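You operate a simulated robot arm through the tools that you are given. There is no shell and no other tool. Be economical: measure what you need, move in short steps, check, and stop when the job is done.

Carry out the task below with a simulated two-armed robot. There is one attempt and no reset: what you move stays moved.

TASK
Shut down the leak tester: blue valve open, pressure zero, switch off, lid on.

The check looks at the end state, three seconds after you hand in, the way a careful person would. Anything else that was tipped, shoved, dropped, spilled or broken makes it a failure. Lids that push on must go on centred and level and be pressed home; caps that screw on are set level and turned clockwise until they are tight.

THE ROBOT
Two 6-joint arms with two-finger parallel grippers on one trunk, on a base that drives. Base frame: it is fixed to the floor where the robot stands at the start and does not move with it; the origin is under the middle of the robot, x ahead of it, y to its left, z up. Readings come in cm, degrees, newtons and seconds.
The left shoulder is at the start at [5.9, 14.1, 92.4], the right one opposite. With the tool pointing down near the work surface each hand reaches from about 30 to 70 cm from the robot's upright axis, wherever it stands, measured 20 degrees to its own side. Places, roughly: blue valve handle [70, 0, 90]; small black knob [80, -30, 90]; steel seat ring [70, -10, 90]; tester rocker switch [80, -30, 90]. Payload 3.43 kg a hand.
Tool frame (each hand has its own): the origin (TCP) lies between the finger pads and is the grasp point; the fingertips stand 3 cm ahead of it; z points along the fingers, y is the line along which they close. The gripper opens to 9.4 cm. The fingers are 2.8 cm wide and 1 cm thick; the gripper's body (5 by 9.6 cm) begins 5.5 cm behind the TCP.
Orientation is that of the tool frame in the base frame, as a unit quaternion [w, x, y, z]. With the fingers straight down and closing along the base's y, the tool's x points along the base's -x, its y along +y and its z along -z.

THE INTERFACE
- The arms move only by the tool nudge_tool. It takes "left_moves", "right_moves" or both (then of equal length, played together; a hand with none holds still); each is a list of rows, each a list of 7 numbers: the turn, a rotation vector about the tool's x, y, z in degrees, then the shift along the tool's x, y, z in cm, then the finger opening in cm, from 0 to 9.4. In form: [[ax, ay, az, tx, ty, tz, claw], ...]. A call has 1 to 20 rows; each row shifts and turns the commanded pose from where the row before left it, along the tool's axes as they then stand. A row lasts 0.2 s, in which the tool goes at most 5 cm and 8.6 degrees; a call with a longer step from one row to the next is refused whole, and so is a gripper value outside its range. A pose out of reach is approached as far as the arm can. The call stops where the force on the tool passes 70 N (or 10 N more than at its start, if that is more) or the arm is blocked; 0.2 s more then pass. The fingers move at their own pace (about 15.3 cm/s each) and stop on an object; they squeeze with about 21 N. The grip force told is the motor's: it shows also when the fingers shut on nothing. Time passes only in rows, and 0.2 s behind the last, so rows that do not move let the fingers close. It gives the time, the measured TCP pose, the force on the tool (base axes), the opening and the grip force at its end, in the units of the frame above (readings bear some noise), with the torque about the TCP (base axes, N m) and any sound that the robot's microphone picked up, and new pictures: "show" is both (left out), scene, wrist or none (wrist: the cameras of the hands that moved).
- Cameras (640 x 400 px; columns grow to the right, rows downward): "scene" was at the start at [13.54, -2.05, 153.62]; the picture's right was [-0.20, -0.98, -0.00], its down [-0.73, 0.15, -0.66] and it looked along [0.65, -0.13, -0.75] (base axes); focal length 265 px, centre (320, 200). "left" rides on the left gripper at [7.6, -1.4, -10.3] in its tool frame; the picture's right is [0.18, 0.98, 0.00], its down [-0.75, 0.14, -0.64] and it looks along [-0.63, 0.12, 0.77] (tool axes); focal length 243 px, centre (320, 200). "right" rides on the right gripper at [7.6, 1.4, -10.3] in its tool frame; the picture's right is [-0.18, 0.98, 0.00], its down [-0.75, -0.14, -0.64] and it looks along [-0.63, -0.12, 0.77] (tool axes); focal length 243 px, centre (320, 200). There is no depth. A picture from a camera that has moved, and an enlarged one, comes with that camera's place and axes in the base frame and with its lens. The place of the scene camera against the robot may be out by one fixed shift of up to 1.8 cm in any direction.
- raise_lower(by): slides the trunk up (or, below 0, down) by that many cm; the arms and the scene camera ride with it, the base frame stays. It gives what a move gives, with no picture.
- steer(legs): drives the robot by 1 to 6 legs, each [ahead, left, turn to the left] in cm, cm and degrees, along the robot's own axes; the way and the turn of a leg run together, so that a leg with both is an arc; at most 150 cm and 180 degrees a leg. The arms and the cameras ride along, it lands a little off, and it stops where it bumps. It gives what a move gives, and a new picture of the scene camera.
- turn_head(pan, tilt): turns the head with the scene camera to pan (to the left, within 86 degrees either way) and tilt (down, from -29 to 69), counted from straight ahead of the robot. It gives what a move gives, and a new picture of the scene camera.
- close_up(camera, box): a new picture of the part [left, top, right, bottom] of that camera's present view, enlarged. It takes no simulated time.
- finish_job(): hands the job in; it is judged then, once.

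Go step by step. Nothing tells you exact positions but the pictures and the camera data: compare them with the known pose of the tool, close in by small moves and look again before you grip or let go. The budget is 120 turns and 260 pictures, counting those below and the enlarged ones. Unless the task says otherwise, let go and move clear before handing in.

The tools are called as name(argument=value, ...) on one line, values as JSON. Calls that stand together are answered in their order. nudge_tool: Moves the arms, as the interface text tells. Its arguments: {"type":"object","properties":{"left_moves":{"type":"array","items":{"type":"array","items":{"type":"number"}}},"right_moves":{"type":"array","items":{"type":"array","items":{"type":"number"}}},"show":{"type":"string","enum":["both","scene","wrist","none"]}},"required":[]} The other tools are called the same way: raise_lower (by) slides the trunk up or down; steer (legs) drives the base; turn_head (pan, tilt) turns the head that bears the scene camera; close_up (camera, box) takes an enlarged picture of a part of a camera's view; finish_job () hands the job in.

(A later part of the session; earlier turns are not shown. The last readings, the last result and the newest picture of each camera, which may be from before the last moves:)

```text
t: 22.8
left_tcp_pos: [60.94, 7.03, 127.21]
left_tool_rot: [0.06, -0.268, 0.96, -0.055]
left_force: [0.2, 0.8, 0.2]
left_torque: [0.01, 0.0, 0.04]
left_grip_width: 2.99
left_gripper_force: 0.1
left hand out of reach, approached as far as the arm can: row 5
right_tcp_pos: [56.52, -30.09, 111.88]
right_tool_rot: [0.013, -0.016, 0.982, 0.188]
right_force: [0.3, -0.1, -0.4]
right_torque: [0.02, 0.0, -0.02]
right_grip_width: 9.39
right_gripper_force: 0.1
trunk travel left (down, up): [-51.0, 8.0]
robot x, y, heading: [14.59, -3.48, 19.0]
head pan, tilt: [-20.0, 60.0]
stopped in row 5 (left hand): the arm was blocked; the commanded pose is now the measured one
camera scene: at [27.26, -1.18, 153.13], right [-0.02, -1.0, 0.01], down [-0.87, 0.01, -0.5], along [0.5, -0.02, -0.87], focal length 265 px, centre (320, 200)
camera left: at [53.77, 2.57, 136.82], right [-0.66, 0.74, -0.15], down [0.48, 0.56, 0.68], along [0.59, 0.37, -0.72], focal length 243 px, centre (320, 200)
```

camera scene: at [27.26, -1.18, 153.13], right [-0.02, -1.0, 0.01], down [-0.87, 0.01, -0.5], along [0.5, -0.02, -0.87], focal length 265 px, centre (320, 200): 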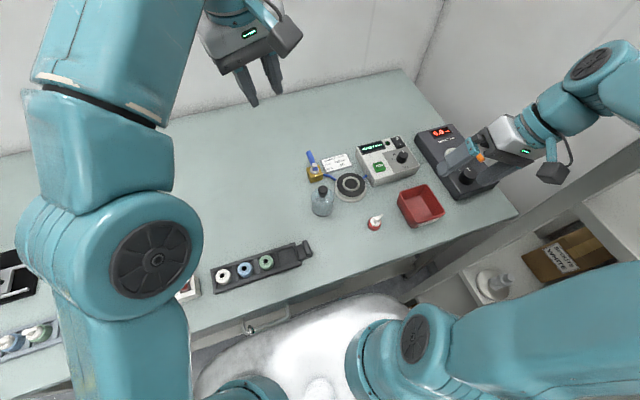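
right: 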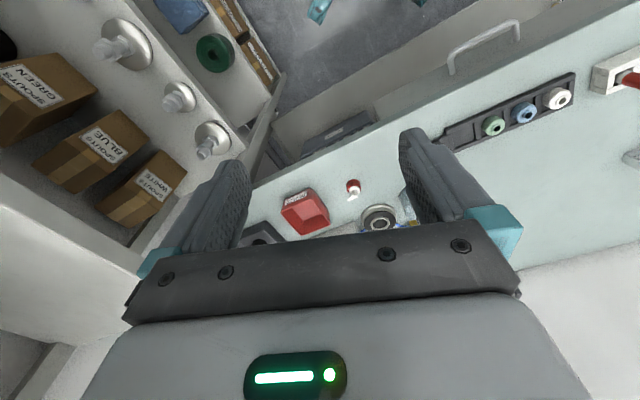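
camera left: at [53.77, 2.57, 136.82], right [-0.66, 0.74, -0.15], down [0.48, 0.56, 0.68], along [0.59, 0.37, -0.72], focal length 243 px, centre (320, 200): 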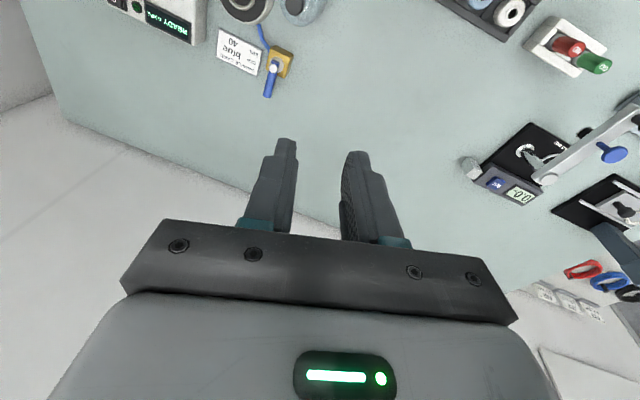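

High reach is limited; I'll go straight down first, level, and look again.

nudge_tool(left_moves=[[0, 0, 0, 0.2, 0.4, 2.5, 3], [0, 0, 0, 0.25, 0.4, 3, 3], [0, 0, 0, 0.25, 0.4, 3, 3], [0, 0, 0, 0.25, 0.4, 3, 3], [-4, 2.5, 0, 0, 0, 1, 3], [-4, 2.4, 0, 0, 0, 1, 3], [0, 0, 0, 0, 0, 2, 3], [0, 0, 0, 0, 0, 0, 3]], show="wrist")

```text
t: 24.6
left_tcp_pos: [61.28, 6.77, 111.62]
left_tool_rot: [0.0, -0.267, 0.964, 0.002]
left_force: [-0.5, 0.6, -0.6]
left_torque: [0.0, 0.01, 0.02]
left_grip_width: 3.03
left_gripper_force: 0.0
right_tcp_pos: [56.36, -30.15, 111.76]
right_tool_rot: [0.009, -0.013, 0.982, 0.191]
right_force: [0.1, -0.7, -0.3]
right_torque: [0.01, 0.0, -0.01]
right_grip_width: 9.4
right_gripper_force: 0.1
trunk travel left (down, up): [-51.0, 8.0]
robot x, y, heading: [14.63, -3.97, 18.9]
head pan, tilt: [-20.0, 60.0]
camera left: at [55.58, 1.57, 121.62], right [-0.66, 0.75, 0.0], down [0.57, 0.51, 0.64], along [0.48, 0.43, -0.77], focal length 243 px, centre (320, 200)
```

left: 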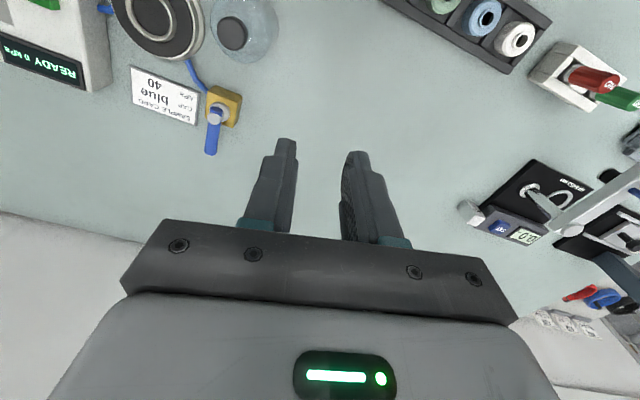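

nudge_tool(left_moves=[[0, 0, 0, -1.05, -1.4, 1.2, 3], [0, 0, 0, -1.55, -2.19, 1.77, 3], [0, 0, 0, -1.55, -2.19, 1.77, 3], [0, 0, 0, -1.55, -2.19, 1.77, 3], [0, 0, 0, -1.55, -2.19, 1.77, 3], [0, 0, 0, -1.55, -2.19, 1.77, 3], [0, 0, 7, -0.5, -0.8, 0.6, 3], [0, 0, 0, 0, 0, 0, 3]])

```text
t: 26.6
left_tcp_pos: [71.86, 7.44, 100.56]
left_tool_rot: [-0.009, -0.256, 0.967, -0.005]
left_force: [-0.4, -0.4, -0.4]
left_torque: [0.02, -0.01, -0.01]
left_grip_width: 2.98
left_gripper_force: 0.1
left hand out of reach, approached as far as the arm can: row 5, 6, 7
right_tcp_pos: [56.68, -30.1, 111.85]
right_tool_rot: [0.013, -0.016, 0.982, 0.189]
right_force: [0.4, 0.0, 0.4]
right_torque: [-0.01, -0.02, 0.0]
right_grip_width: 9.39
right_gripper_force: 0.2
trunk travel left (down, up): [-51.0, 8.0]
robot x, y, heading: [14.4, -4.26, 18.8]
head pan, tilt: [-20.0, 60.0]
stopped in row 8 (left hand): the arm was blocked; the commanded pose is now the measured one
camera scene: at [27.3, -1.23, 153.01], right [-0.02, -1.0, 0.01], down [-0.87, 0.01, -0.5], along [0.5, -0.02, -0.87], focal length 265 px, centre (320, 200)
camera left: at [66.02, 2.5, 110.97], right [-0.65, 0.76, 0.0], down [0.59, 0.51, 0.63], along [0.48, 0.4, -0.78], focal length 243 px, centre (320, 200)
```

scene: 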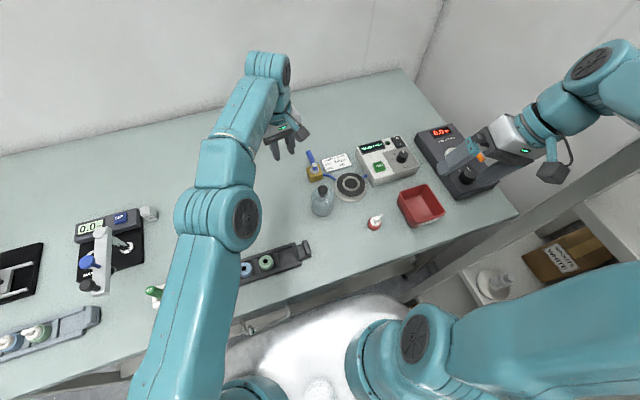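
left: 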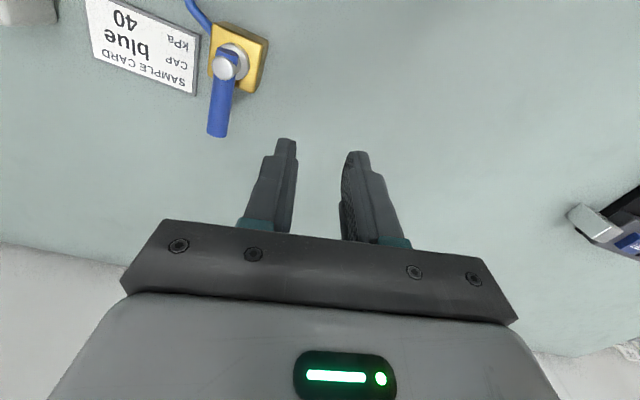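

The left arm can't reach the valve, but the right can (all targets are within its reach). I'll retract the left and level/yaw the right hand to match the lever direction (~19°).

nudge_tool(left_moves=[[0, 0, 0, 1, 1.3, -1, 3], [0, 0, 0, 1.57, 2.1, -1.45, 3], [0, 0, 0, 1.57, 2.1, -1.45, 3], [0, 0, 0, 1.57, 2.1, -1.45, 3], [0, 0, 0, 1.57, 2.1, -1.45, 3], [0, 0, 0, 1.57, 2.1, -1.45, 3], [0, 0, 0, 1.57, 2.1, -1.45, 3], [0, 0, 0, 1.57, 2.1, -1.45, 3], [0, 0, 0, 1, 1.3, -1, 3], [0, 0, 0, 0, 0, 0, 3]], right_moves=[[4.5, 0.4, -3, 0, 0, 0, 6], [5.7, 0.5, -4.8, 0, 0, 0, 4], [5.7, 0.5, -4.8, 0, 0, 0, 4], [5.7, 0.5, -4.8, 0, 0, 0, 4], [0, 0, 0, -1.5, 1.1, 0.6, 4], [0, 0, 0, -2.7, 2, 1, 4], [0, 0, 0, -2.7, 2, 1, 4], [0, 0, 0, -2.7, 2, 1, 4], [0, 0, 0, -2, 1.5, 0.7, 4], [0, 0, 0, 0, 0, 0, 4]])

```text
t: 28.8
left_tcp_pos: [52.02, 14.76, 113.17]
left_tool_rot: [-0.008, -0.254, 0.967, 0.001]
left_force: [0.5, -0.2, 0.1]
left_torque: [0.04, -0.03, 0.02]
left_grip_width: 3.0
left_gripper_force: 0.0
right_tcp_pos: [64.87, -19.15, 107.91]
right_tool_rot: [0.027, -0.16, 0.987, 0.004]
right_force: [0.0, -0.2, 0.0]
right_torque: [0.02, 0.0, 0.0]
right_grip_width: 4.0
right_gripper_force: 0.1
trunk travel left (down, up): [-51.0, 8.0]
robot x, y, heading: [14.71, -3.69, 19.1]
head pan, tilt: [-20.0, 60.0]
camera scene: at [27.06, -2.67, 153.19], right [-0.02, -1.0, 0.0], down [-0.87, 0.01, -0.5], along [0.5, -0.01, -0.87], focal length 265 px, centre (320, 200)
camera right: at [56.67, -20.34, 117.7], right [-0.14, 0.99, 0.01], down [0.73, 0.09, 0.68], along [0.67, 0.1, -0.73], focal length 243 px, centre (320, 200)
camera left: at [46.25, 9.86, 123.51], right [-0.64, 0.77, 0.01], down [0.6, 0.49, 0.63], along [0.48, 0.41, -0.78], focal length 243 px, centre (320, 200)
```

scene: 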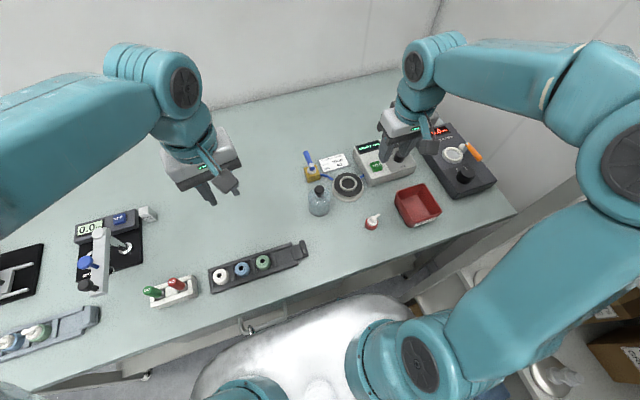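
right: 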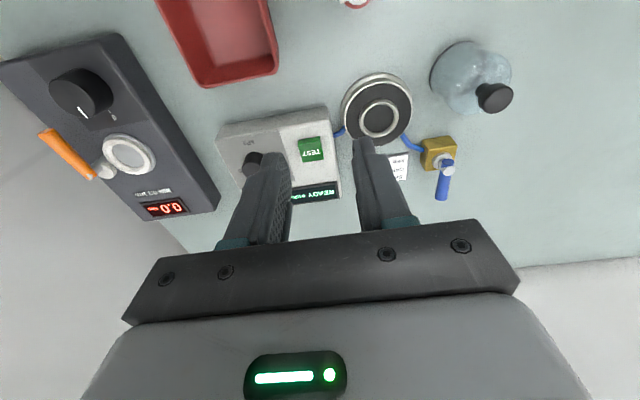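
left: 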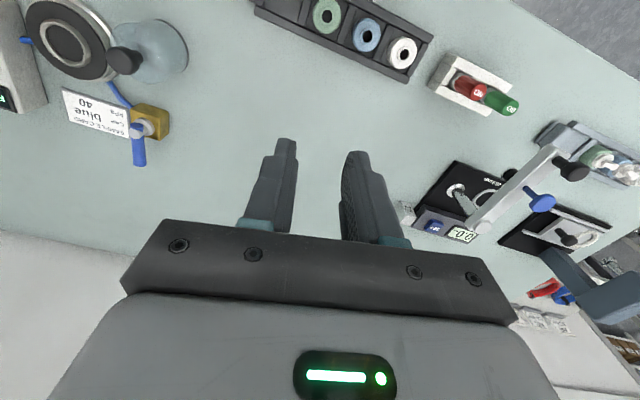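

Combining cameras, the hub top is ≈ (72.4,-0.8,91.3) and the lever tip ≈ (77.6,1.0,91.5). I'll hover the right hand above the lever.

nudge_tool(right_moves=[[0, 3.1, 0, -1.2, 1.1, 0.7, 3.4], [0, 0, 0, -2.2, 2, 1.3, 3.4], [0, 0, 0, -2.2, 2, 1.3, 3.4], [0, 0, 0, -2.2, 2, 1.3, 3.4], [0, 0, 0, -2.2, 2, 1.3, 3.4], [0, 0, 0, -2.2, 2, 1.3, 3.4], [0, 0, 0, -2.2, 2, 1.3, 3.4], [0, 0, 0, -2.2, 2, 1.3, 3.4], [0, 0, 0, 0, 0, 0, 3.4]])

```text
t: 30.8
left_tcp_pos: [52.04, 14.75, 113.18]
left_tool_rot: [-0.008, -0.253, 0.967, 0.001]
left_force: [-0.4, 0.3, 0.0]
left_torque: [-0.03, -0.01, 0.01]
left_grip_width: 3.01
left_gripper_force: 0.0
right_tcp_pos: [75.42, 0.13, 98.55]
right_tool_rot: [0.001, -0.161, 0.987, 0.001]
right_force: [0.5, 0.3, -0.6]
right_torque: [0.03, 0.01, -0.02]
right_grip_width: 3.41
right_gripper_force: 0.1
trunk travel left (down, up): [-51.0, 8.0]
robot x, y, heading: [14.43, -4.19, 18.9]
head pan, tilt: [-20.0, 60.0]
camera scene: at [26.91, -2.72, 153.2], right [-0.02, -1.0, 0.0], down [-0.87, 0.02, -0.5], along [0.5, -0.01, -0.87], focal length 265 px, centre (320, 200)
camera right: at [67.79, -0.89, 108.77], right [-0.14, 0.99, 0.0], down [0.76, 0.11, 0.64], along [0.64, 0.09, -0.77], focal length 243 px, centre (320, 200)
```

scene: 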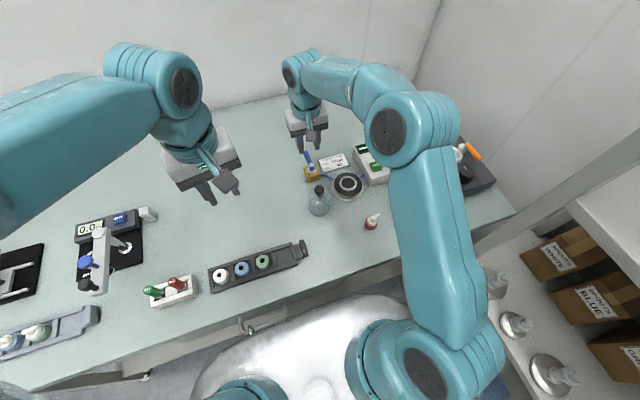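
right: 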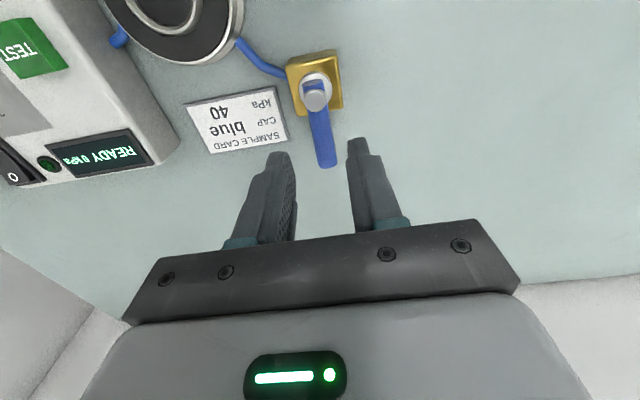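

Aligned well; descend to straddle the lever.

nudge_tool(right_moves=[[0, 0, 0, -0.9, 0.16, 1, 3.6], [0, 0, 0, 0, 0, 1.7, 3.6], [0, 0, 0, 0, 0, 1.7, 3.6], [0, 0, 0, 0, 0, 1.6, 3.6], [0, 0, 0, 0, 0, 0, 3.6]])

```text
t: 32.0
left_tcp_pos: [51.89, 14.89, 113.11]
left_tool_rot: [-0.007, -0.253, 0.967, 0.001]
left_force: [-0.3, -0.1, 0.5]
left_torque: [0.01, 0.0, 0.0]
left_grip_width: 3.02
left_gripper_force: 0.1
right_tcp_pos: [76.58, 0.73, 92.31]
right_tool_rot: [0.0, -0.16, 0.987, -0.001]
right_force: [0.1, -0.3, 0.6]
right_torque: [0.01, -0.01, 0.0]
right_grip_width: 3.6
right_gripper_force: 0.0
trunk travel left (down, up): [-51.0, 8.0]
robot x, y, heading: [14.67, -4.05, 19.1]
head pan, tilt: [-20.0, 60.0]
camera scene: at [26.91, -2.61, 153.2], right [-0.02, -1.0, 0.0], down [-0.87, 0.01, -0.5], along [0.5, -0.01, -0.87], focal length 265 px, centre (320, 200)
camera right: at [68.91, -0.38, 102.46], right [-0.14, 0.99, 0.0], down [0.76, 0.11, 0.64], along [0.64, 0.09, -0.77], focal length 243 px, centre (320, 200)
```

scene: 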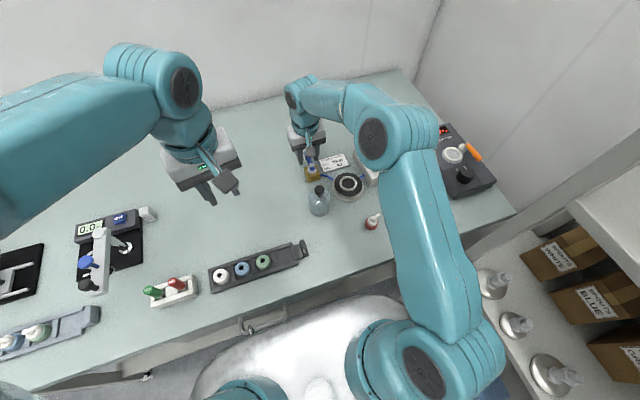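
right: 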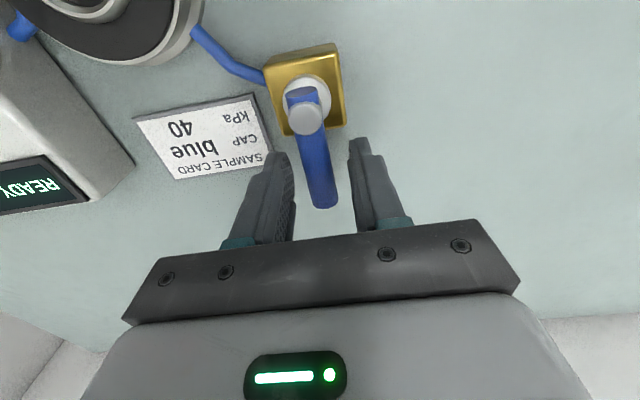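

The fingers straddle the lever. I'll try a gentle clockwise push toward the tube line, watching the force.

nudge_tool(right_moves=[[0, 0, 0, 0, -0.6, 0, 3.6], [0, 0, 0, 0, -0.6, 0, 3.6], [0, 0, 4, 0, -0.3, 0, 3.6], [0, 0, 4, 0, -0.3, 0, 3.6], [0, 0, 0, 0, 0, 0, 3.6]], show="wrist")

```text
t: 33.2
left_tcp_pos: [51.9, 15.0, 113.26]
left_tool_rot: [-0.007, -0.253, 0.967, 0.0]
left_force: [-0.3, -0.4, -0.7]
left_torque: [0.01, 0.0, -0.04]
left_grip_width: 2.99
left_gripper_force: 0.1
right_tcp_pos: [76.86, -0.79, 92.36]
right_tool_rot: [-0.001, -0.093, 0.996, -0.001]
right_force: [-14.0, 17.9, -1.7]
right_torque: [0.16, 0.24, 0.49]
right_grip_width: 4.73
right_gripper_force: 9.5
trunk travel left (down, up): [-51.0, 8.0]
robot x, y, heading: [14.58, -3.88, 19.2]
head pan, tilt: [-20.0, 60.0]
camera right: at [69.17, -0.76, 102.52], right [0.0, 1.0, 0.0], down [0.77, 0.0, 0.64], along [0.64, 0.0, -0.77], focal length 243 px, centre (320, 200)
```

right: 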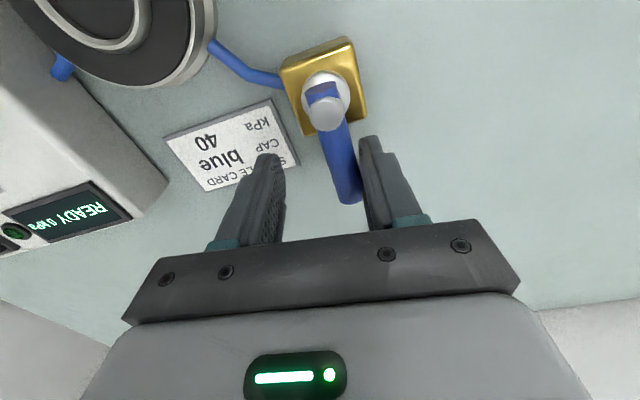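

Clockwise resists (fingers get pushed apart, lever barely moves) — likely a stop. I'll back off and try counter-clockwise.

nudge_tool(right_moves=[[0, 0, -4, 0, 0.6, 0, 3.6], [0, 0, -4, 0, 0.6, 0, 3.6], [0, 0, 0, 0, 0.6, 0, 3.6], [0, 0, 0, 0, 0.6, 0, 3.6], [0, 0, 0, 0, 0.5, 0, 3.6], [0, 0, -4, 0, 0.3, 0, 3.6], [0, 0, -4, 0, 0.3, 0, 3.6], [0, 0, 0, 0, 0, 0, 3.6]], show="wrist")

```text
t: 35.0
left_tcp_pos: [51.98, 14.95, 113.25]
left_tool_rot: [-0.007, -0.253, 0.967, 0.001]
left_force: [0.0, -0.2, 0.5]
left_torque: [-0.02, -0.01, 0.01]
left_grip_width: 3.02
left_gripper_force: 0.1
right_tcp_pos: [76.17, 2.3, 92.25]
right_tool_rot: [0.0, -0.23, 0.973, 0.0]
right_force: [1.0, -0.6, -0.3]
right_torque: [0.01, 0.0, 0.03]
right_grip_width: 3.68
right_gripper_force: 0.8
trunk travel left (down, up): [-51.0, 8.0]
robot x, y, heading: [14.64, -4.22, 19.0]
head pan, tilt: [-20.0, 60.0]
camera right: at [68.73, 0.28, 102.46], right [-0.28, 0.96, 0.0], down [0.74, 0.21, 0.64], along [0.62, 0.18, -0.77], focal length 243 px, centre (320, 200)
```

right: 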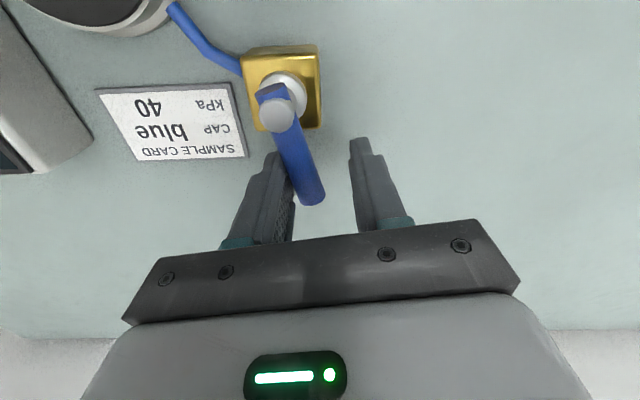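

Counter-clockwise turns freely. Continuing the arc.

nudge_tool(right_moves=[[0, 0, -8, 0.05, 0.65, 0, 3.6], [0, 0, -8, 0.05, 0.65, 0, 3.6], [0, 0, -8, 0.05, 0.65, 0, 3.6], [0, 0, -8, 0.05, 0.65, 0, 3.6], [0, 0, -8, 0.05, 0.65, 0, 3.6], [0, 0, 0, 0, 0, 0, 3.6]], show="wrist")

```text
t: 36.4
left_tcp_pos: [52.05, 14.9, 113.17]
left_tool_rot: [-0.007, -0.253, 0.967, 0.0]
left_force: [0.5, -0.3, -0.4]
left_torque: [-0.01, -0.03, -0.03]
left_grip_width: 3.01
left_gripper_force: 0.1
right_tcp_pos: [73.79, 4.45, 92.4]
right_tool_rot: [0.001, -0.55, 0.835, 0.0]
right_force: [1.5, -0.2, -0.3]
right_torque: [-0.01, 0.01, -0.01]
right_grip_width: 3.61
right_gripper_force: 0.7
trunk travel left (down, up): [-51.0, 8.0]
robot x, y, heading: [14.53, -3.97, 19.1]
head pan, tilt: [-20.0, 60.0]
camera right: at [69.46, -1.89, 102.49], right [-0.83, 0.56, 0.0], down [0.43, 0.64, 0.64], along [0.36, 0.53, -0.77], focal length 243 px, centre (320, 200)
```

right: 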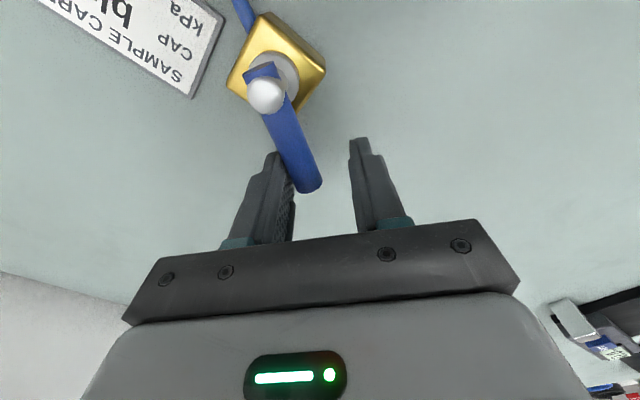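

nudge_tool(right_moves=[[0, 0, -8, 0.05, 0.65, 0, 3.6], [0, 0, -8, 0.05, 0.65, 0, 3.6], [0, 0, -8, 0.05, 0.65, 0, 3.6], [0, 0, -8, 0.05, 0.65, 0, 3.6], [0, 0, -6, 0.05, 0.5, 0, 3.6], [0, 0, 0, 0, 0, 0, 3.6]])

```text
t: 37.8
left_tcp_pos: [52.09, 14.86, 113.29]
left_tool_rot: [-0.007, -0.253, 0.967, 0.001]
left_force: [0.6, -0.2, 0.5]
left_torque: [-0.03, -0.01, -0.01]
left_grip_width: 2.99
left_gripper_force: 0.1
right_tcp_pos: [70.77, 4.63, 92.4]
right_tool_rot: [0.001, 0.791, -0.612, 0.0]
right_force: [0.1, -0.7, -0.4]
right_torque: [0.01, -0.01, 0.01]
right_grip_width: 3.61
right_gripper_force: 0.1
trunk travel left (down, up): [-51.0, 8.0]
robot x, y, heading: [14.52, -3.9, 19.1]
head pan, tilt: [-20.0, 60.0]
camera scene: at [26.97, -2.61, 153.2], right [-0.02, -1.0, 0.0], down [-0.87, 0.01, -0.5], along [0.5, -0.01, -0.87], focal length 265 px, centre (320, 200)
camera right: at [71.29, -3.01, 102.59], right [-1.0, -0.07, 0.0], down [-0.05, 0.77, 0.64], along [-0.05, 0.64, -0.77], focal length 243 px, centre (320, 200)
```

scene: 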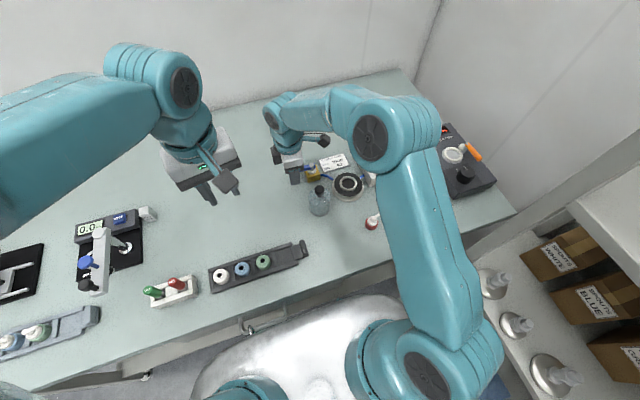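
right: 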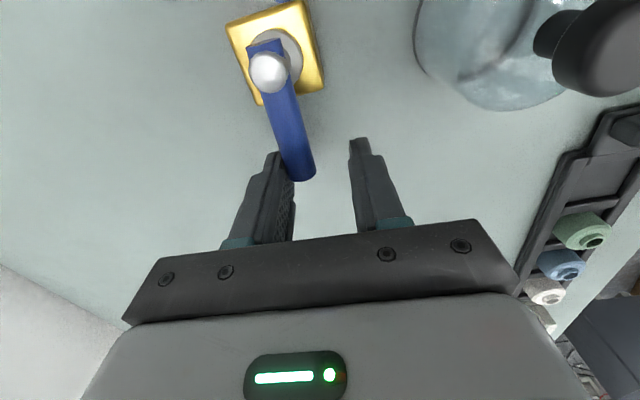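

Lever is about 90° around. I'll push a little further to feel the stop.

nudge_tool(right_moves=[[0, 0, -3, 0, 0.3, 0, 3.6], [0, 0, -3, 0, 0.3, 0, 3.6], [0, 0, 0, 0, 0, 0, 3.6]], show="wrist")

```text
t: 38.6
left_tcp_pos: [51.93, 14.83, 113.05]
left_tool_rot: [-0.007, -0.253, 0.968, 0.001]
left_force: [0.3, 0.1, -0.3]
left_torque: [-0.01, 0.0, 0.01]
left_grip_width: 2.98
left_gripper_force: 0.0
right_tcp_pos: [70.29, 4.47, 92.4]
right_tool_rot: [-0.001, 0.822, -0.569, 0.001]
right_force: [5.6, 0.9, 1.5]
right_torque: [-0.06, -0.13, 0.0]
right_grip_width: 3.95
right_gripper_force: 2.9
trunk travel left (down, up): [-51.0, 8.0]
robot x, y, heading: [14.65, -3.89, 19.1]
head pan, tilt: [-20.0, 60.0]
camera right: at [71.61, -3.09, 102.57], right [-0.98, -0.17, 0.0], down [-0.13, 0.76, 0.64], along [-0.11, 0.63, -0.77], focal length 243 px, centre (320, 200)
```

right: 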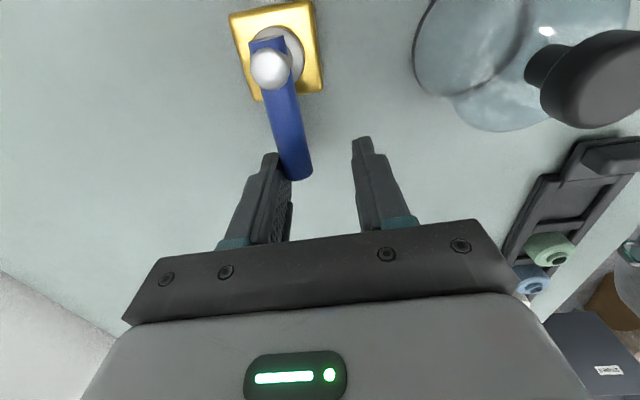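

The stop is felt: valve is open. Now back off, rise and unwind the wrist before heading for the knob.

nudge_tool(right_moves=[[0, 0, 0, 0, -0.9, 0, 3.6], [0, 0, 0, 0, 0, -2, 3.6], [0, 0, 0, 0, 0, -2.5, 3.6], [0, 0, 0, 0, 0, -2.5, 3.6], [0, 0, 8.3, 0, 0, -1, 3.6], [0, 0, 8.3, 0, 0, -1, 3.6], [0, 0, 8.3, 0, 0, -1, 3.6], [0, 0, 8.3, 0, 0, -1, 5], [0, 0, 8.3, 0, 0, -1, 6], [0, 0, 8.3, 0, 0, 0, 6], [0, 0, 8.3, 0, 0, 0, 6], [0, 0, 8.3, 0, 0, 0, 6], [0, 0, 8.3, 0, 0, 0, 6], [0, 0, 8.3, 0, 0, 0, 6], [0, 0, 8.3, 0, 0, 0, 6], [0, 0, 0, 0, 0, 0, 6]], show="wrist")

```text
t: 42.0
left_tcp_pos: [51.99, 14.79, 113.29]
left_tool_rot: [-0.007, -0.253, 0.967, 0.001]
left_force: [0.2, -0.5, -0.6]
left_torque: [-0.01, 0.04, -0.06]
left_grip_width: 2.99
left_gripper_force: 0.2
right_tcp_pos: [70.97, 4.79, 104.26]
right_tool_rot: [0.0, -0.166, 0.986, -0.001]
right_force: [0.3, -0.1, 0.0]
right_torque: [0.03, -0.02, 0.01]
right_grip_width: 6.0
right_gripper_force: 0.0
trunk travel left (down, up): [-51.0, 8.0]
robot x, y, heading: [15.06, -4.03, 19.0]
head pan, tilt: [-20.0, 60.0]
camera right: at [63.28, 3.74, 114.44], right [-0.15, 0.99, 0.0], down [0.76, 0.11, 0.64], along [0.64, 0.09, -0.77], focal length 243 px, centre (320, 200)
```

right: 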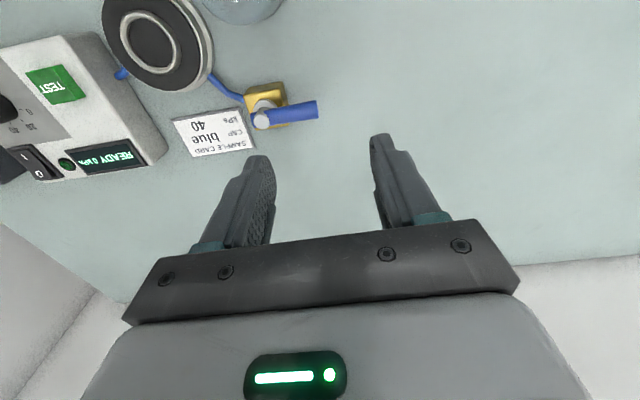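

Valve lever is now in line with its tube. Moving above the knob.

nudge_tool(right_moves=[[0, 0, 0, 0.5, -2, 0, 6], [0, 0, 0, 0.88, -3.4, 0, 6], [0, 0, 0, 0.88, -3.4, 0, 6], [0, 0, 0, 0.88, -3.4, 0, 6], [0, 0, 0, 0.88, -3.4, 0, 6], [0, 0, 0, 0.88, -3.4, 0, 6], [0, 0, 0, 0.88, -3.4, 0, 6], [0, 0, 0, 0.88, -3.4, 0, 6], [0, 0, 0, 0.89, -3.65, 0, 6], [0, 0, 0, 0, 0, 0, 6]])

```text
t: 44.2
left_tcp_pos: [52.04, 14.99, 113.13]
left_tool_rot: [-0.007, -0.253, 0.967, -0.001]
left_force: [-0.1, 0.8, 0.8]
left_torque: [0.01, 0.01, 0.01]
left_grip_width: 3.02
left_gripper_force: 0.0
right_tcp_pos: [73.23, -25.42, 104.29]
right_tool_rot: [0.0, -0.167, 0.986, 0.0]
right_force: [-0.4, 0.2, 0.0]
right_torque: [0.02, 0.0, -0.03]
right_grip_width: 5.99
right_gripper_force: 0.0
trunk travel left (down, up): [-51.0, 8.0]
robot x, y, heading: [14.74, -3.86, 19.0]
head pan, tilt: [-20.0, 60.0]
camera scene: at [26.99, -2.46, 153.19], right [-0.02, -1.0, 0.0], down [-0.87, 0.01, -0.5], along [0.5, -0.01, -0.87], focal length 265 px, centre (320, 200)
camera right: at [65.66, -26.59, 114.56], right [-0.15, 0.99, 0.0], down [0.76, 0.12, 0.64], along [0.63, 0.09, -0.77], focal length 243 px, centre (320, 200)
```

scene: 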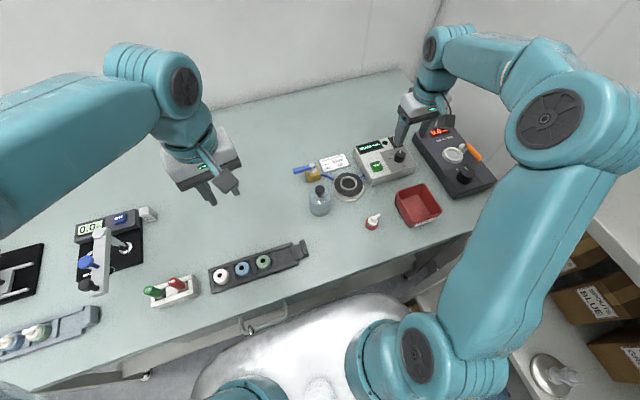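
right: 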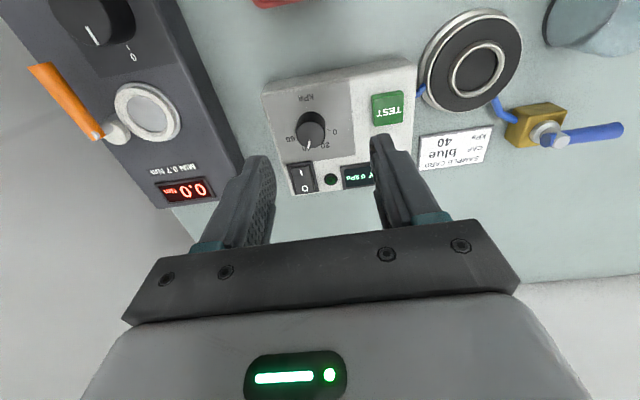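

close_up(camera="right", box=[250, 50, 430, 210])

```text
2.50 times, centred on (340, 130) of right
camera zoom: at [65.66, -26.59, 114.56], right [-0.15, 0.99, 0.0], down [0.76, 0.12, 0.64], along [0.63, 0.09, -0.77], focal length 606 px, centre (270, 375)
```

zoom: 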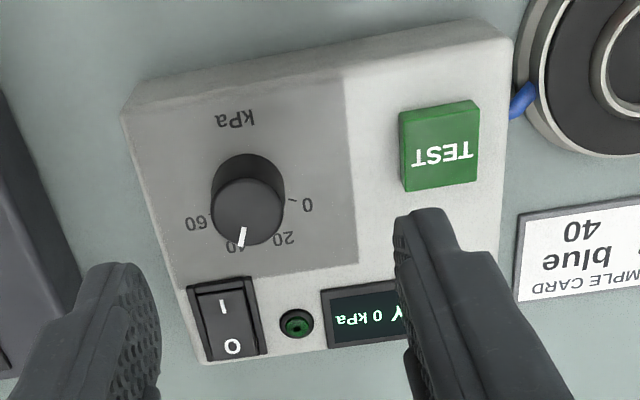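

Pointer is at 40; zero lies ~75° counter-clockwise (seen from above). Knob centre ≈ (75.2,-26.1), top 93.2. Descend over it.

nudge_tool(right_moves=[[0, 0, 0, -0.8, -0.6, 1, 5], [0, 0, 0, -0.86, -0.64, 1.5, 4.6], [0, 0, 0, 0, 0, 1.8, 4.6], [0, 0, 0, 0, 0, 1.7, 4.6], [0, 0, 0, 0, 0, 0, 4.6]], show="wrist")

```text
t: 45.4
left_tcp_pos: [51.87, 14.77, 113.1]
left_tool_rot: [-0.007, -0.253, 0.968, 0.001]
left_force: [0.0, 0.0, 0.5]
left_torque: [0.0, -0.01, -0.01]
left_grip_width: 3.0
left_gripper_force: 0.1
right_tcp_pos: [75.43, -26.14, 98.3]
right_tool_rot: [0.001, -0.166, 0.986, -0.001]
right_force: [-0.2, -0.2, -0.3]
right_torque: [0.01, 0.02, 0.0]
right_grip_width: 4.62
right_gripper_force: 0.2
trunk travel left (down, up): [-51.0, 8.0]
robot x, y, heading: [14.56, -4.1, 19.1]
head pan, tilt: [-20.0, 60.0]
camera right: at [67.78, -27.12, 108.5], right [-0.15, 0.99, 0.0], down [0.76, 0.12, 0.64], along [0.64, 0.1, -0.77], focal length 243 px, centre (320, 200)
```

right: 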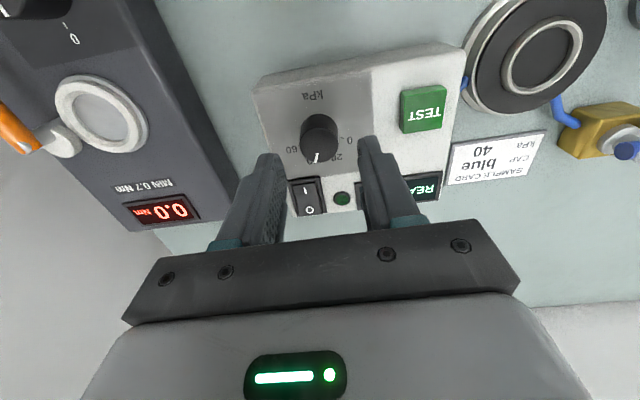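

nudge_tool(right_moves=[[0, 0, 0, -0.1, 0.1, 1.2, 4.6], [0, 0, 0, 0, 0, 1.2, 4.6], [0, 0, 0, 0, 0, 1, 4.6], [0, 0, 0, 0, 0, 0, 4.6]], show="wrist")

close_up(camera="right", box=[220, 40, 440, 230])

```text
t: 46.4
left_tcp_pos: [51.9, 14.82, 113.17]
left_tool_rot: [-0.007, -0.252, 0.968, 0.002]
left_force: [-0.2, -0.4, 0.1]
left_torque: [-0.02, -0.01, 0.0]
left_grip_width: 2.99
left_gripper_force: 0.0
right_tcp_pos: [75.58, -25.83, 94.75]
right_tool_rot: [0.001, -0.167, 0.986, 0.0]
right_force: [-0.2, 0.4, 0.4]
right_torque: [-0.01, -0.03, 0.01]
right_grip_width: 4.61
right_gripper_force: 0.1
trunk travel left (down, up): [-51.0, 8.0]
robot x, y, heading: [14.31, -4.14, 18.8]
head pan, tilt: [-20.0, 60.0]
camera right: at [67.89, -26.88, 104.95], right [-0.15, 0.99, 0.0], down [0.76, 0.12, 0.64], along [0.64, 0.1, -0.77], focal length 243 px, centre (320, 200)
```

right: 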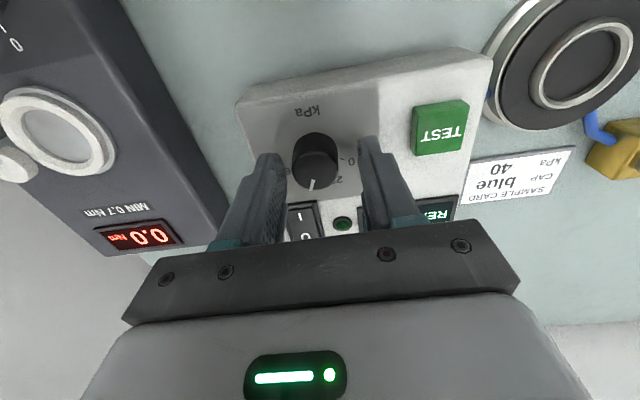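

```text
2.11 times, centred on (330, 135) of right
camera zoom: at [67.89, -26.88, 104.95], right [-0.15, 0.99, 0.0], down [0.76, 0.12, 0.64], along [0.64, 0.1, -0.77], focal length 511 px, centre (299, 337)
```

zoom: 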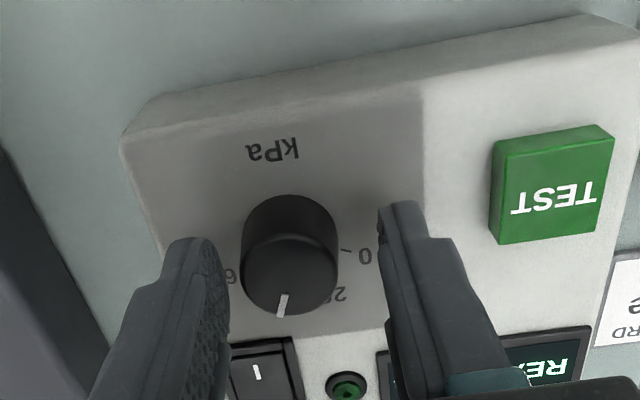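

Centred on the knob. Closing.

nudge_tool(right_moves=[[0, 0, 0, 0.15, -0.15, 0, 4], [0, 0, 0, 0, 0, 0, 3.4], [0, 0, 0, 0, 0, 0, 3], [0, 0, 0, 0, 0, 0, 2.6], [0, 0, 0, 0, 0, 0, 2.2], [0, 0, 0, 0, 0, 0, 2]], show="wrist")

```text
t: 47.8
left_tcp_pos: [52.01, 14.73, 113.19]
left_tool_rot: [-0.007, -0.253, 0.967, 0.001]
left_force: [-0.4, -0.4, 0.4]
left_torque: [0.02, 0.0, 0.02]
left_grip_width: 3.0
left_gripper_force: 0.0
right_tcp_pos: [75.47, -26.07, 94.74]
right_tool_rot: [0.0, -0.167, 0.986, -0.001]
right_force: [4.5, -12.2, 4.0]
right_torque: [-0.41, 0.45, -0.06]
right_grip_width: 2.98
right_gripper_force: 44.8
trunk travel left (down, up): [-51.0, 8.0]
robot x, y, heading: [14.63, -3.98, 19.1]
head pan, tilt: [-20.0, 60.0]
camera right: at [67.9, -27.23, 104.99], right [-0.15, 0.99, 0.0], down [0.76, 0.12, 0.64], along [0.64, 0.1, -0.77], focal length 243 px, centre (320, 200)
```

right: 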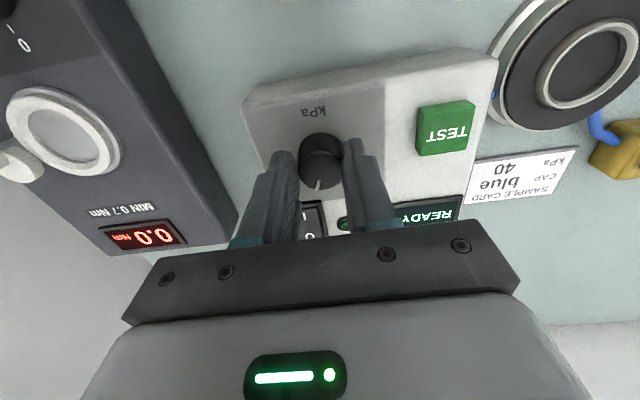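

Gripped (3.0 cm). Turning counter-clockwise.

nudge_tool(right_moves=[[0, 0, 0, 0, -0.2, 0, 2.2], [0, 0, -6, 0, 0, 0, 2.2], [0, 0, -7, 0, 0, 0, 2.2], [0, 0, -7, 0, 0, 0, 2.2], [0, 0, -7, 0, 0, 0, 2.2], [0, 0, -7, 0, 0, 0, 2.2], [0, 0, 0, 0, 0, 0, 2.2]], show="wrist")

close_up(camera="right", box=[220, 40, 440, 230])

```text
t: 49.4
left_tcp_pos: [52.07, 14.9, 112.98]
left_tool_rot: [-0.008, -0.253, 0.967, 0.0]
left_force: [0.3, -0.5, 1.2]
left_torque: [0.02, -0.01, -0.01]
left_grip_width: 2.98
left_gripper_force: 0.0
right_tcp_pos: [75.59, -26.25, 94.76]
right_tool_rot: [-0.001, -0.448, 0.894, 0.0]
right_force: [3.4, 5.3, -11.2]
right_torque: [0.92, -1.02, 0.02]
right_grip_width: 2.96
right_gripper_force: 44.4
trunk travel left (down, up): [-51.0, 8.0]
robot x, y, heading: [14.79, -3.85, 19.1]
head pan, tilt: [-20.0, 60.0]
camera right: at [70.02, -31.48, 105.01], right [-0.68, 0.73, 0.0], down [0.56, 0.52, 0.64], along [0.47, 0.44, -0.77], focal length 243 px, centre (320, 200)
```

right: 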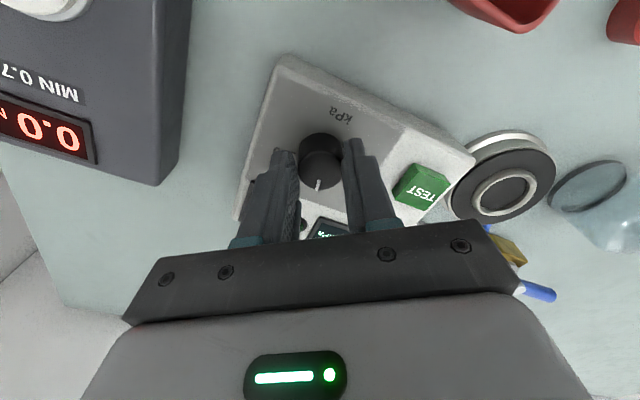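

```text
2.11 times, centred on (330, 135) of right
camera zoom: at [70.02, -31.48, 105.01], right [-0.68, 0.73, 0.0], down [0.56, 0.52, 0.64], along [0.47, 0.44, -0.77], focal length 511 px, centre (299, 337)
```

zoom: 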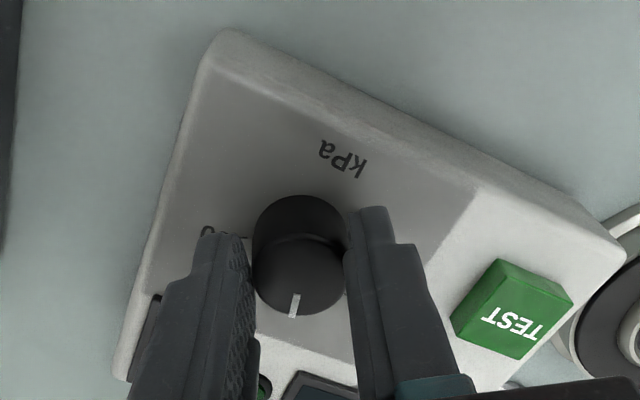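

Knob follows. From the ticks, zero needs about 88° total; 34° done. Continue ~48°.

nudge_tool(right_moves=[[0, 0, -7, 0, 0, 0, 2.2], [0, 0, -7, 0, 0, 0, 2.2], [0, 0, -7, 0, 0, 0, 2.2], [0, 0, -7, 0, 0, 0, 2.2], [0, 0, -7, 0, 0, 0, 2.2], [0, 0, -7, 0, 0, 0, 2.2], [0, 0, -6, 0, 0, 0, 2.2], [0, 0, 0, 0, 0, 0, 2.2]], show="none")

close_up(camera="right", box=[220, 40, 440, 230])

```text
t: 51.2
left_tcp_pos: [52.28, 14.8, 113.13]
left_tool_rot: [-0.009, -0.253, 0.967, 0.002]
left_force: [0.4, -0.3, 0.3]
left_torque: [0.02, 0.03, -0.02]
left_grip_width: 3.0
left_gripper_force: 0.1
right_tcp_pos: [75.93, -26.35, 94.9]
right_tool_rot: [0.0, 0.773, -0.634, 0.001]
right_force: [24.7, 3.1, -2.5]
right_torque: [0.3, -0.17, -0.06]
right_grip_width: 2.97
right_gripper_force: 45.2
trunk travel left (down, up): [-51.0, 8.0]
robot x, y, heading: [14.43, -3.64, 18.9]
head pan, tilt: [-20.0, 60.0]
```

```text
2.11 times, centred on (330, 135) of right
camera zoom: at [75.99, -34.02, 105.01], right [-1.0, -0.01, 0.0], down [-0.01, 0.77, 0.64], along [-0.01, 0.64, -0.77], focal length 511 px, centre (299, 337)
```

zoom: 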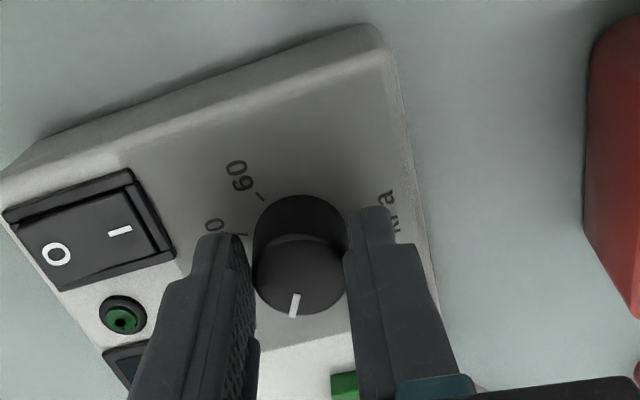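

Pointer should be near zero. I'll release and look.

nudge_tool(right_moves=[[0, 0, 0, 0, -0.2, 0, 2.2], [0, 0, 0, 0, 0, 0, 3.6], [0, 0, 0, 0, 0, 0, 4.6], [0, 0, 0, 0, 0, -1.5, 4.6], [0, 0, 0, 0, 0, -2, 4.6], [0, 0, 0, 0, 0, -2, 4.6], [0, 0, 0, 0, 0, -2, 4.6], [0, 0, 0, 0, 0, 0, 4.6]], show="none")

close_up(camera="right", box=[220, 20, 440, 210])

```text
t: 53.0
left_tcp_pos: [52.03, 14.76, 113.21]
left_tool_rot: [-0.007, -0.253, 0.967, 0.001]
left_force: [0.0, -0.1, 1.8]
left_torque: [-0.01, -0.05, 0.02]
left_grip_width: 2.99
left_gripper_force: 0.1
right_tcp_pos: [75.78, -26.2, 102.25]
right_tool_rot: [0.0, 0.773, -0.634, 0.001]
right_force: [-0.4, 0.1, -0.5]
right_torque: [0.02, -0.02, -0.02]
right_grip_width: 4.62
right_gripper_force: 0.1
trunk travel left (down, up): [-51.0, 8.0]
robot x, y, heading: [14.88, -3.86, 18.9]
head pan, tilt: [-20.0, 60.0]
```

```text
2.11 times, centred on (330, 115) of right
camera zoom: at [75.92, -33.95, 112.4], right [-1.0, -0.01, 0.0], down [-0.01, 0.77, 0.64], along [-0.01, 0.64, -0.77], focal length 511 px, centre (299, 379)
```

zoom: 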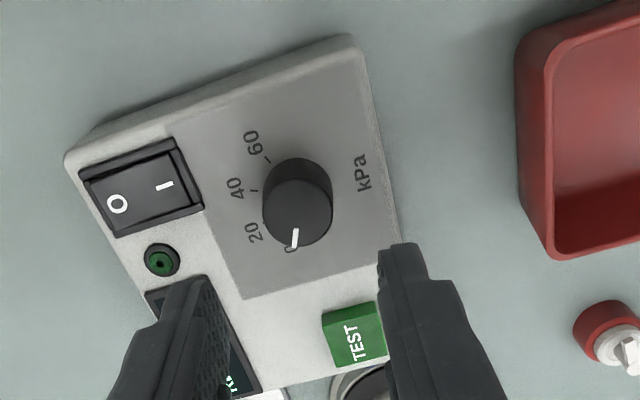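

Pointer appears at 0. I'll unwind the wrist and view the dial from the other side to verify.

nudge_tool(right_moves=[[0, 0, 8.3, 0, 0, -0.3, 4], [0, 0, 8.3, 0, 0, -0.3, 3], [0, 0, 8.3, 0, 0, -0.3, 2], [0, 0, 8.3, 0, 0, -0.3, 0], [0, 0, 8.3, 0, 0, 0, 0], [0, 0, 8.3, 0, 0, 0, 0], [0, 0, 8.3, 0, 0, 0, 0], [0, 0, 8.3, 0, 0, 0, 0], [0, 0, 8.3, 0, 0, 0, 0], [0, 0, 7, 0, 0, 0, 0], [0, 0, 0, 0, 0, 0, 0]], show="none")

close_up(camera="right", box=[220, 40, 440, 230])

close_up(camera="right", box=[265, 95, 365, 175])

```text
t: 55.4
left_tcp_pos: [51.98, 14.79, 113.23]
left_tool_rot: [-0.007, -0.253, 0.967, 0.001]
left_force: [-0.7, -0.1, -0.4]
left_torque: [0.02, 0.0, -0.03]
left_grip_width: 2.99
left_gripper_force: 0.0
right_tcp_pos: [75.63, -26.18, 103.5]
right_tool_rot: [0.0, -0.169, 0.986, 0.0]
right_force: [0.1, -0.4, 0.5]
right_torque: [-0.04, -0.05, 0.0]
right_grip_width: 0.0
right_gripper_force: 20.8
trunk travel left (down, up): [-51.0, 8.0]
robot x, y, heading: [14.38, -3.98, 19.0]
head pan, tilt: [-20.0, 60.0]
```

```text
2.11 times, centred on (330, 135) of right
camera zoom: at [68.03, -27.4, 113.71], right [-0.15, 0.99, 0.0], down [0.76, 0.12, 0.64], along [0.63, 0.1, -0.77], focal length 511 px, centre (299, 337)
```

zoom: 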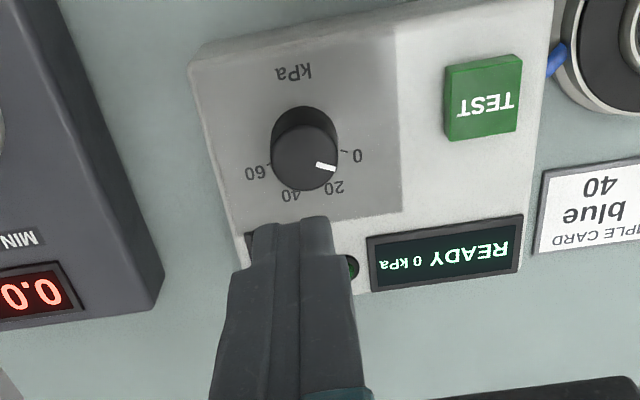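

```text
5.00 times, centred on (315, 135) of right
camera zoom: at [68.03, -27.4, 113.71], right [-0.15, 0.99, 0.0], down [0.76, 0.12, 0.64], along [0.63, 0.1, -0.77], focal length 1213 px, centre (345, 525)
```

zoom: 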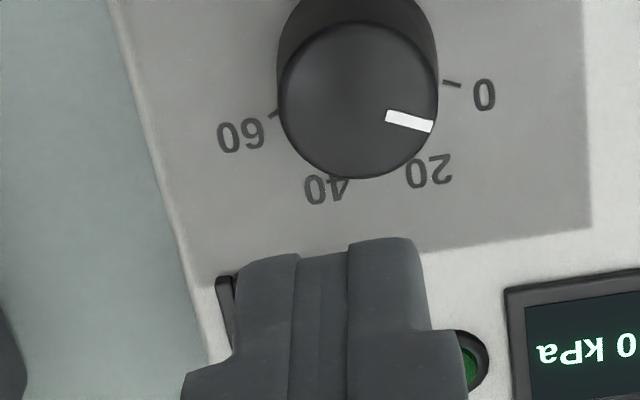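

The pointer looks within a few degrees of the 0 tick, possibly ~3° short. I'll regrip and nudge it a bit further, feeling for a stop.

nudge_tool(right_moves=[[0, 0, 0, 0.1, 0.1, 1, 4.6], [0, 0, 0, 0, 0, 2, 4.6], [0, 0, 0, 0, 0, 2, 4.6], [0, 0, 0, 0, 0, 2, 4.6], [0, 0, 0, 0, 0, 1.7, 4.6], [0, 0, 0, 0, 0, 0, 3.4], [0, 0, 0, 0, 0, 0, 2.8], [0, 0, 0, 0, 0, 0, 2.4], [0, 0, 0, 0, 0, 0, 2.4]], show="none")

nudge_tool(right_moves=[[0, 0, -2, 0, 0, 0, 2.4], [0, 0, -2, 0, 0, 0, 2.4], [0, 0, 0, 0, 0, 0, 2.4]], show="none")

close_up(camera="right", box=[265, 105, 385, 205])

```text
t: 57.4
left_tcp_pos: [52.02, 14.84, 113.13]
left_tool_rot: [-0.008, -0.253, 0.967, 0.001]
left_force: [-0.4, 0.0, 0.0]
left_torque: [0.03, 0.0, -0.02]
left_grip_width: 2.99
left_gripper_force: 0.1
right_tcp_pos: [75.58, -26.05, 94.85]
right_tool_rot: [0.0, -0.169, 0.986, -0.001]
right_force: [1.1, -9.0, 0.2]
right_torque: [-0.09, -0.18, -0.02]
right_grip_width: 2.94
right_gripper_force: 44.7
trunk travel left (down, up): [-51.0, 8.0]
robot x, y, heading: [14.58, -3.79, 19.0]
head pan, tilt: [-20.0, 60.0]
```

```text
t: 58.2
left_tcp_pos: [52.02, 14.84, 113.17]
left_tool_rot: [-0.008, -0.253, 0.967, 0.002]
left_force: [0.4, -0.2, 0.2]
left_torque: [-0.01, 0.01, -0.01]
left_grip_width: 3.02
left_gripper_force: 0.1
right_tcp_pos: [75.59, -26.13, 94.79]
right_tool_rot: [-0.001, -0.205, 0.979, 0.0]
right_force: [-0.8, -2.6, -2.3]
right_torque: [-0.05, 0.25, -0.18]
right_grip_width: 2.96
right_gripper_force: 45.1
trunk travel left (down, up): [-51.0, 8.0]
robot x, y, heading: [14.57, -3.98, 18.7]
head pan, tilt: [-20.0, 60.0]
```

```text
4.00 times, centred on (325, 155) of right
camera zoom: at [68.02, -27.85, 105.05], right [-0.22, 0.97, 0.0], down [0.75, 0.17, 0.64], along [0.62, 0.14, -0.77], focal length 970 px, centre (300, 380)
```

zoom: 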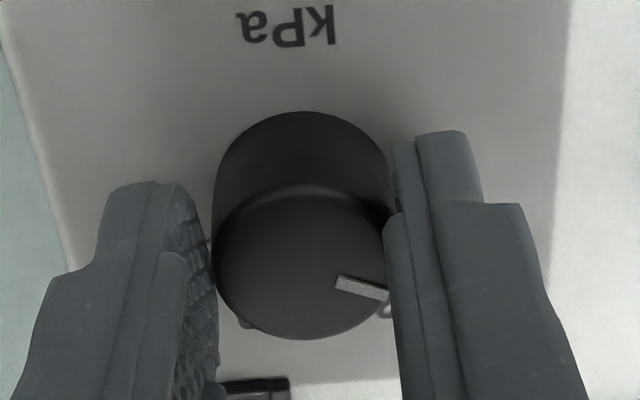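

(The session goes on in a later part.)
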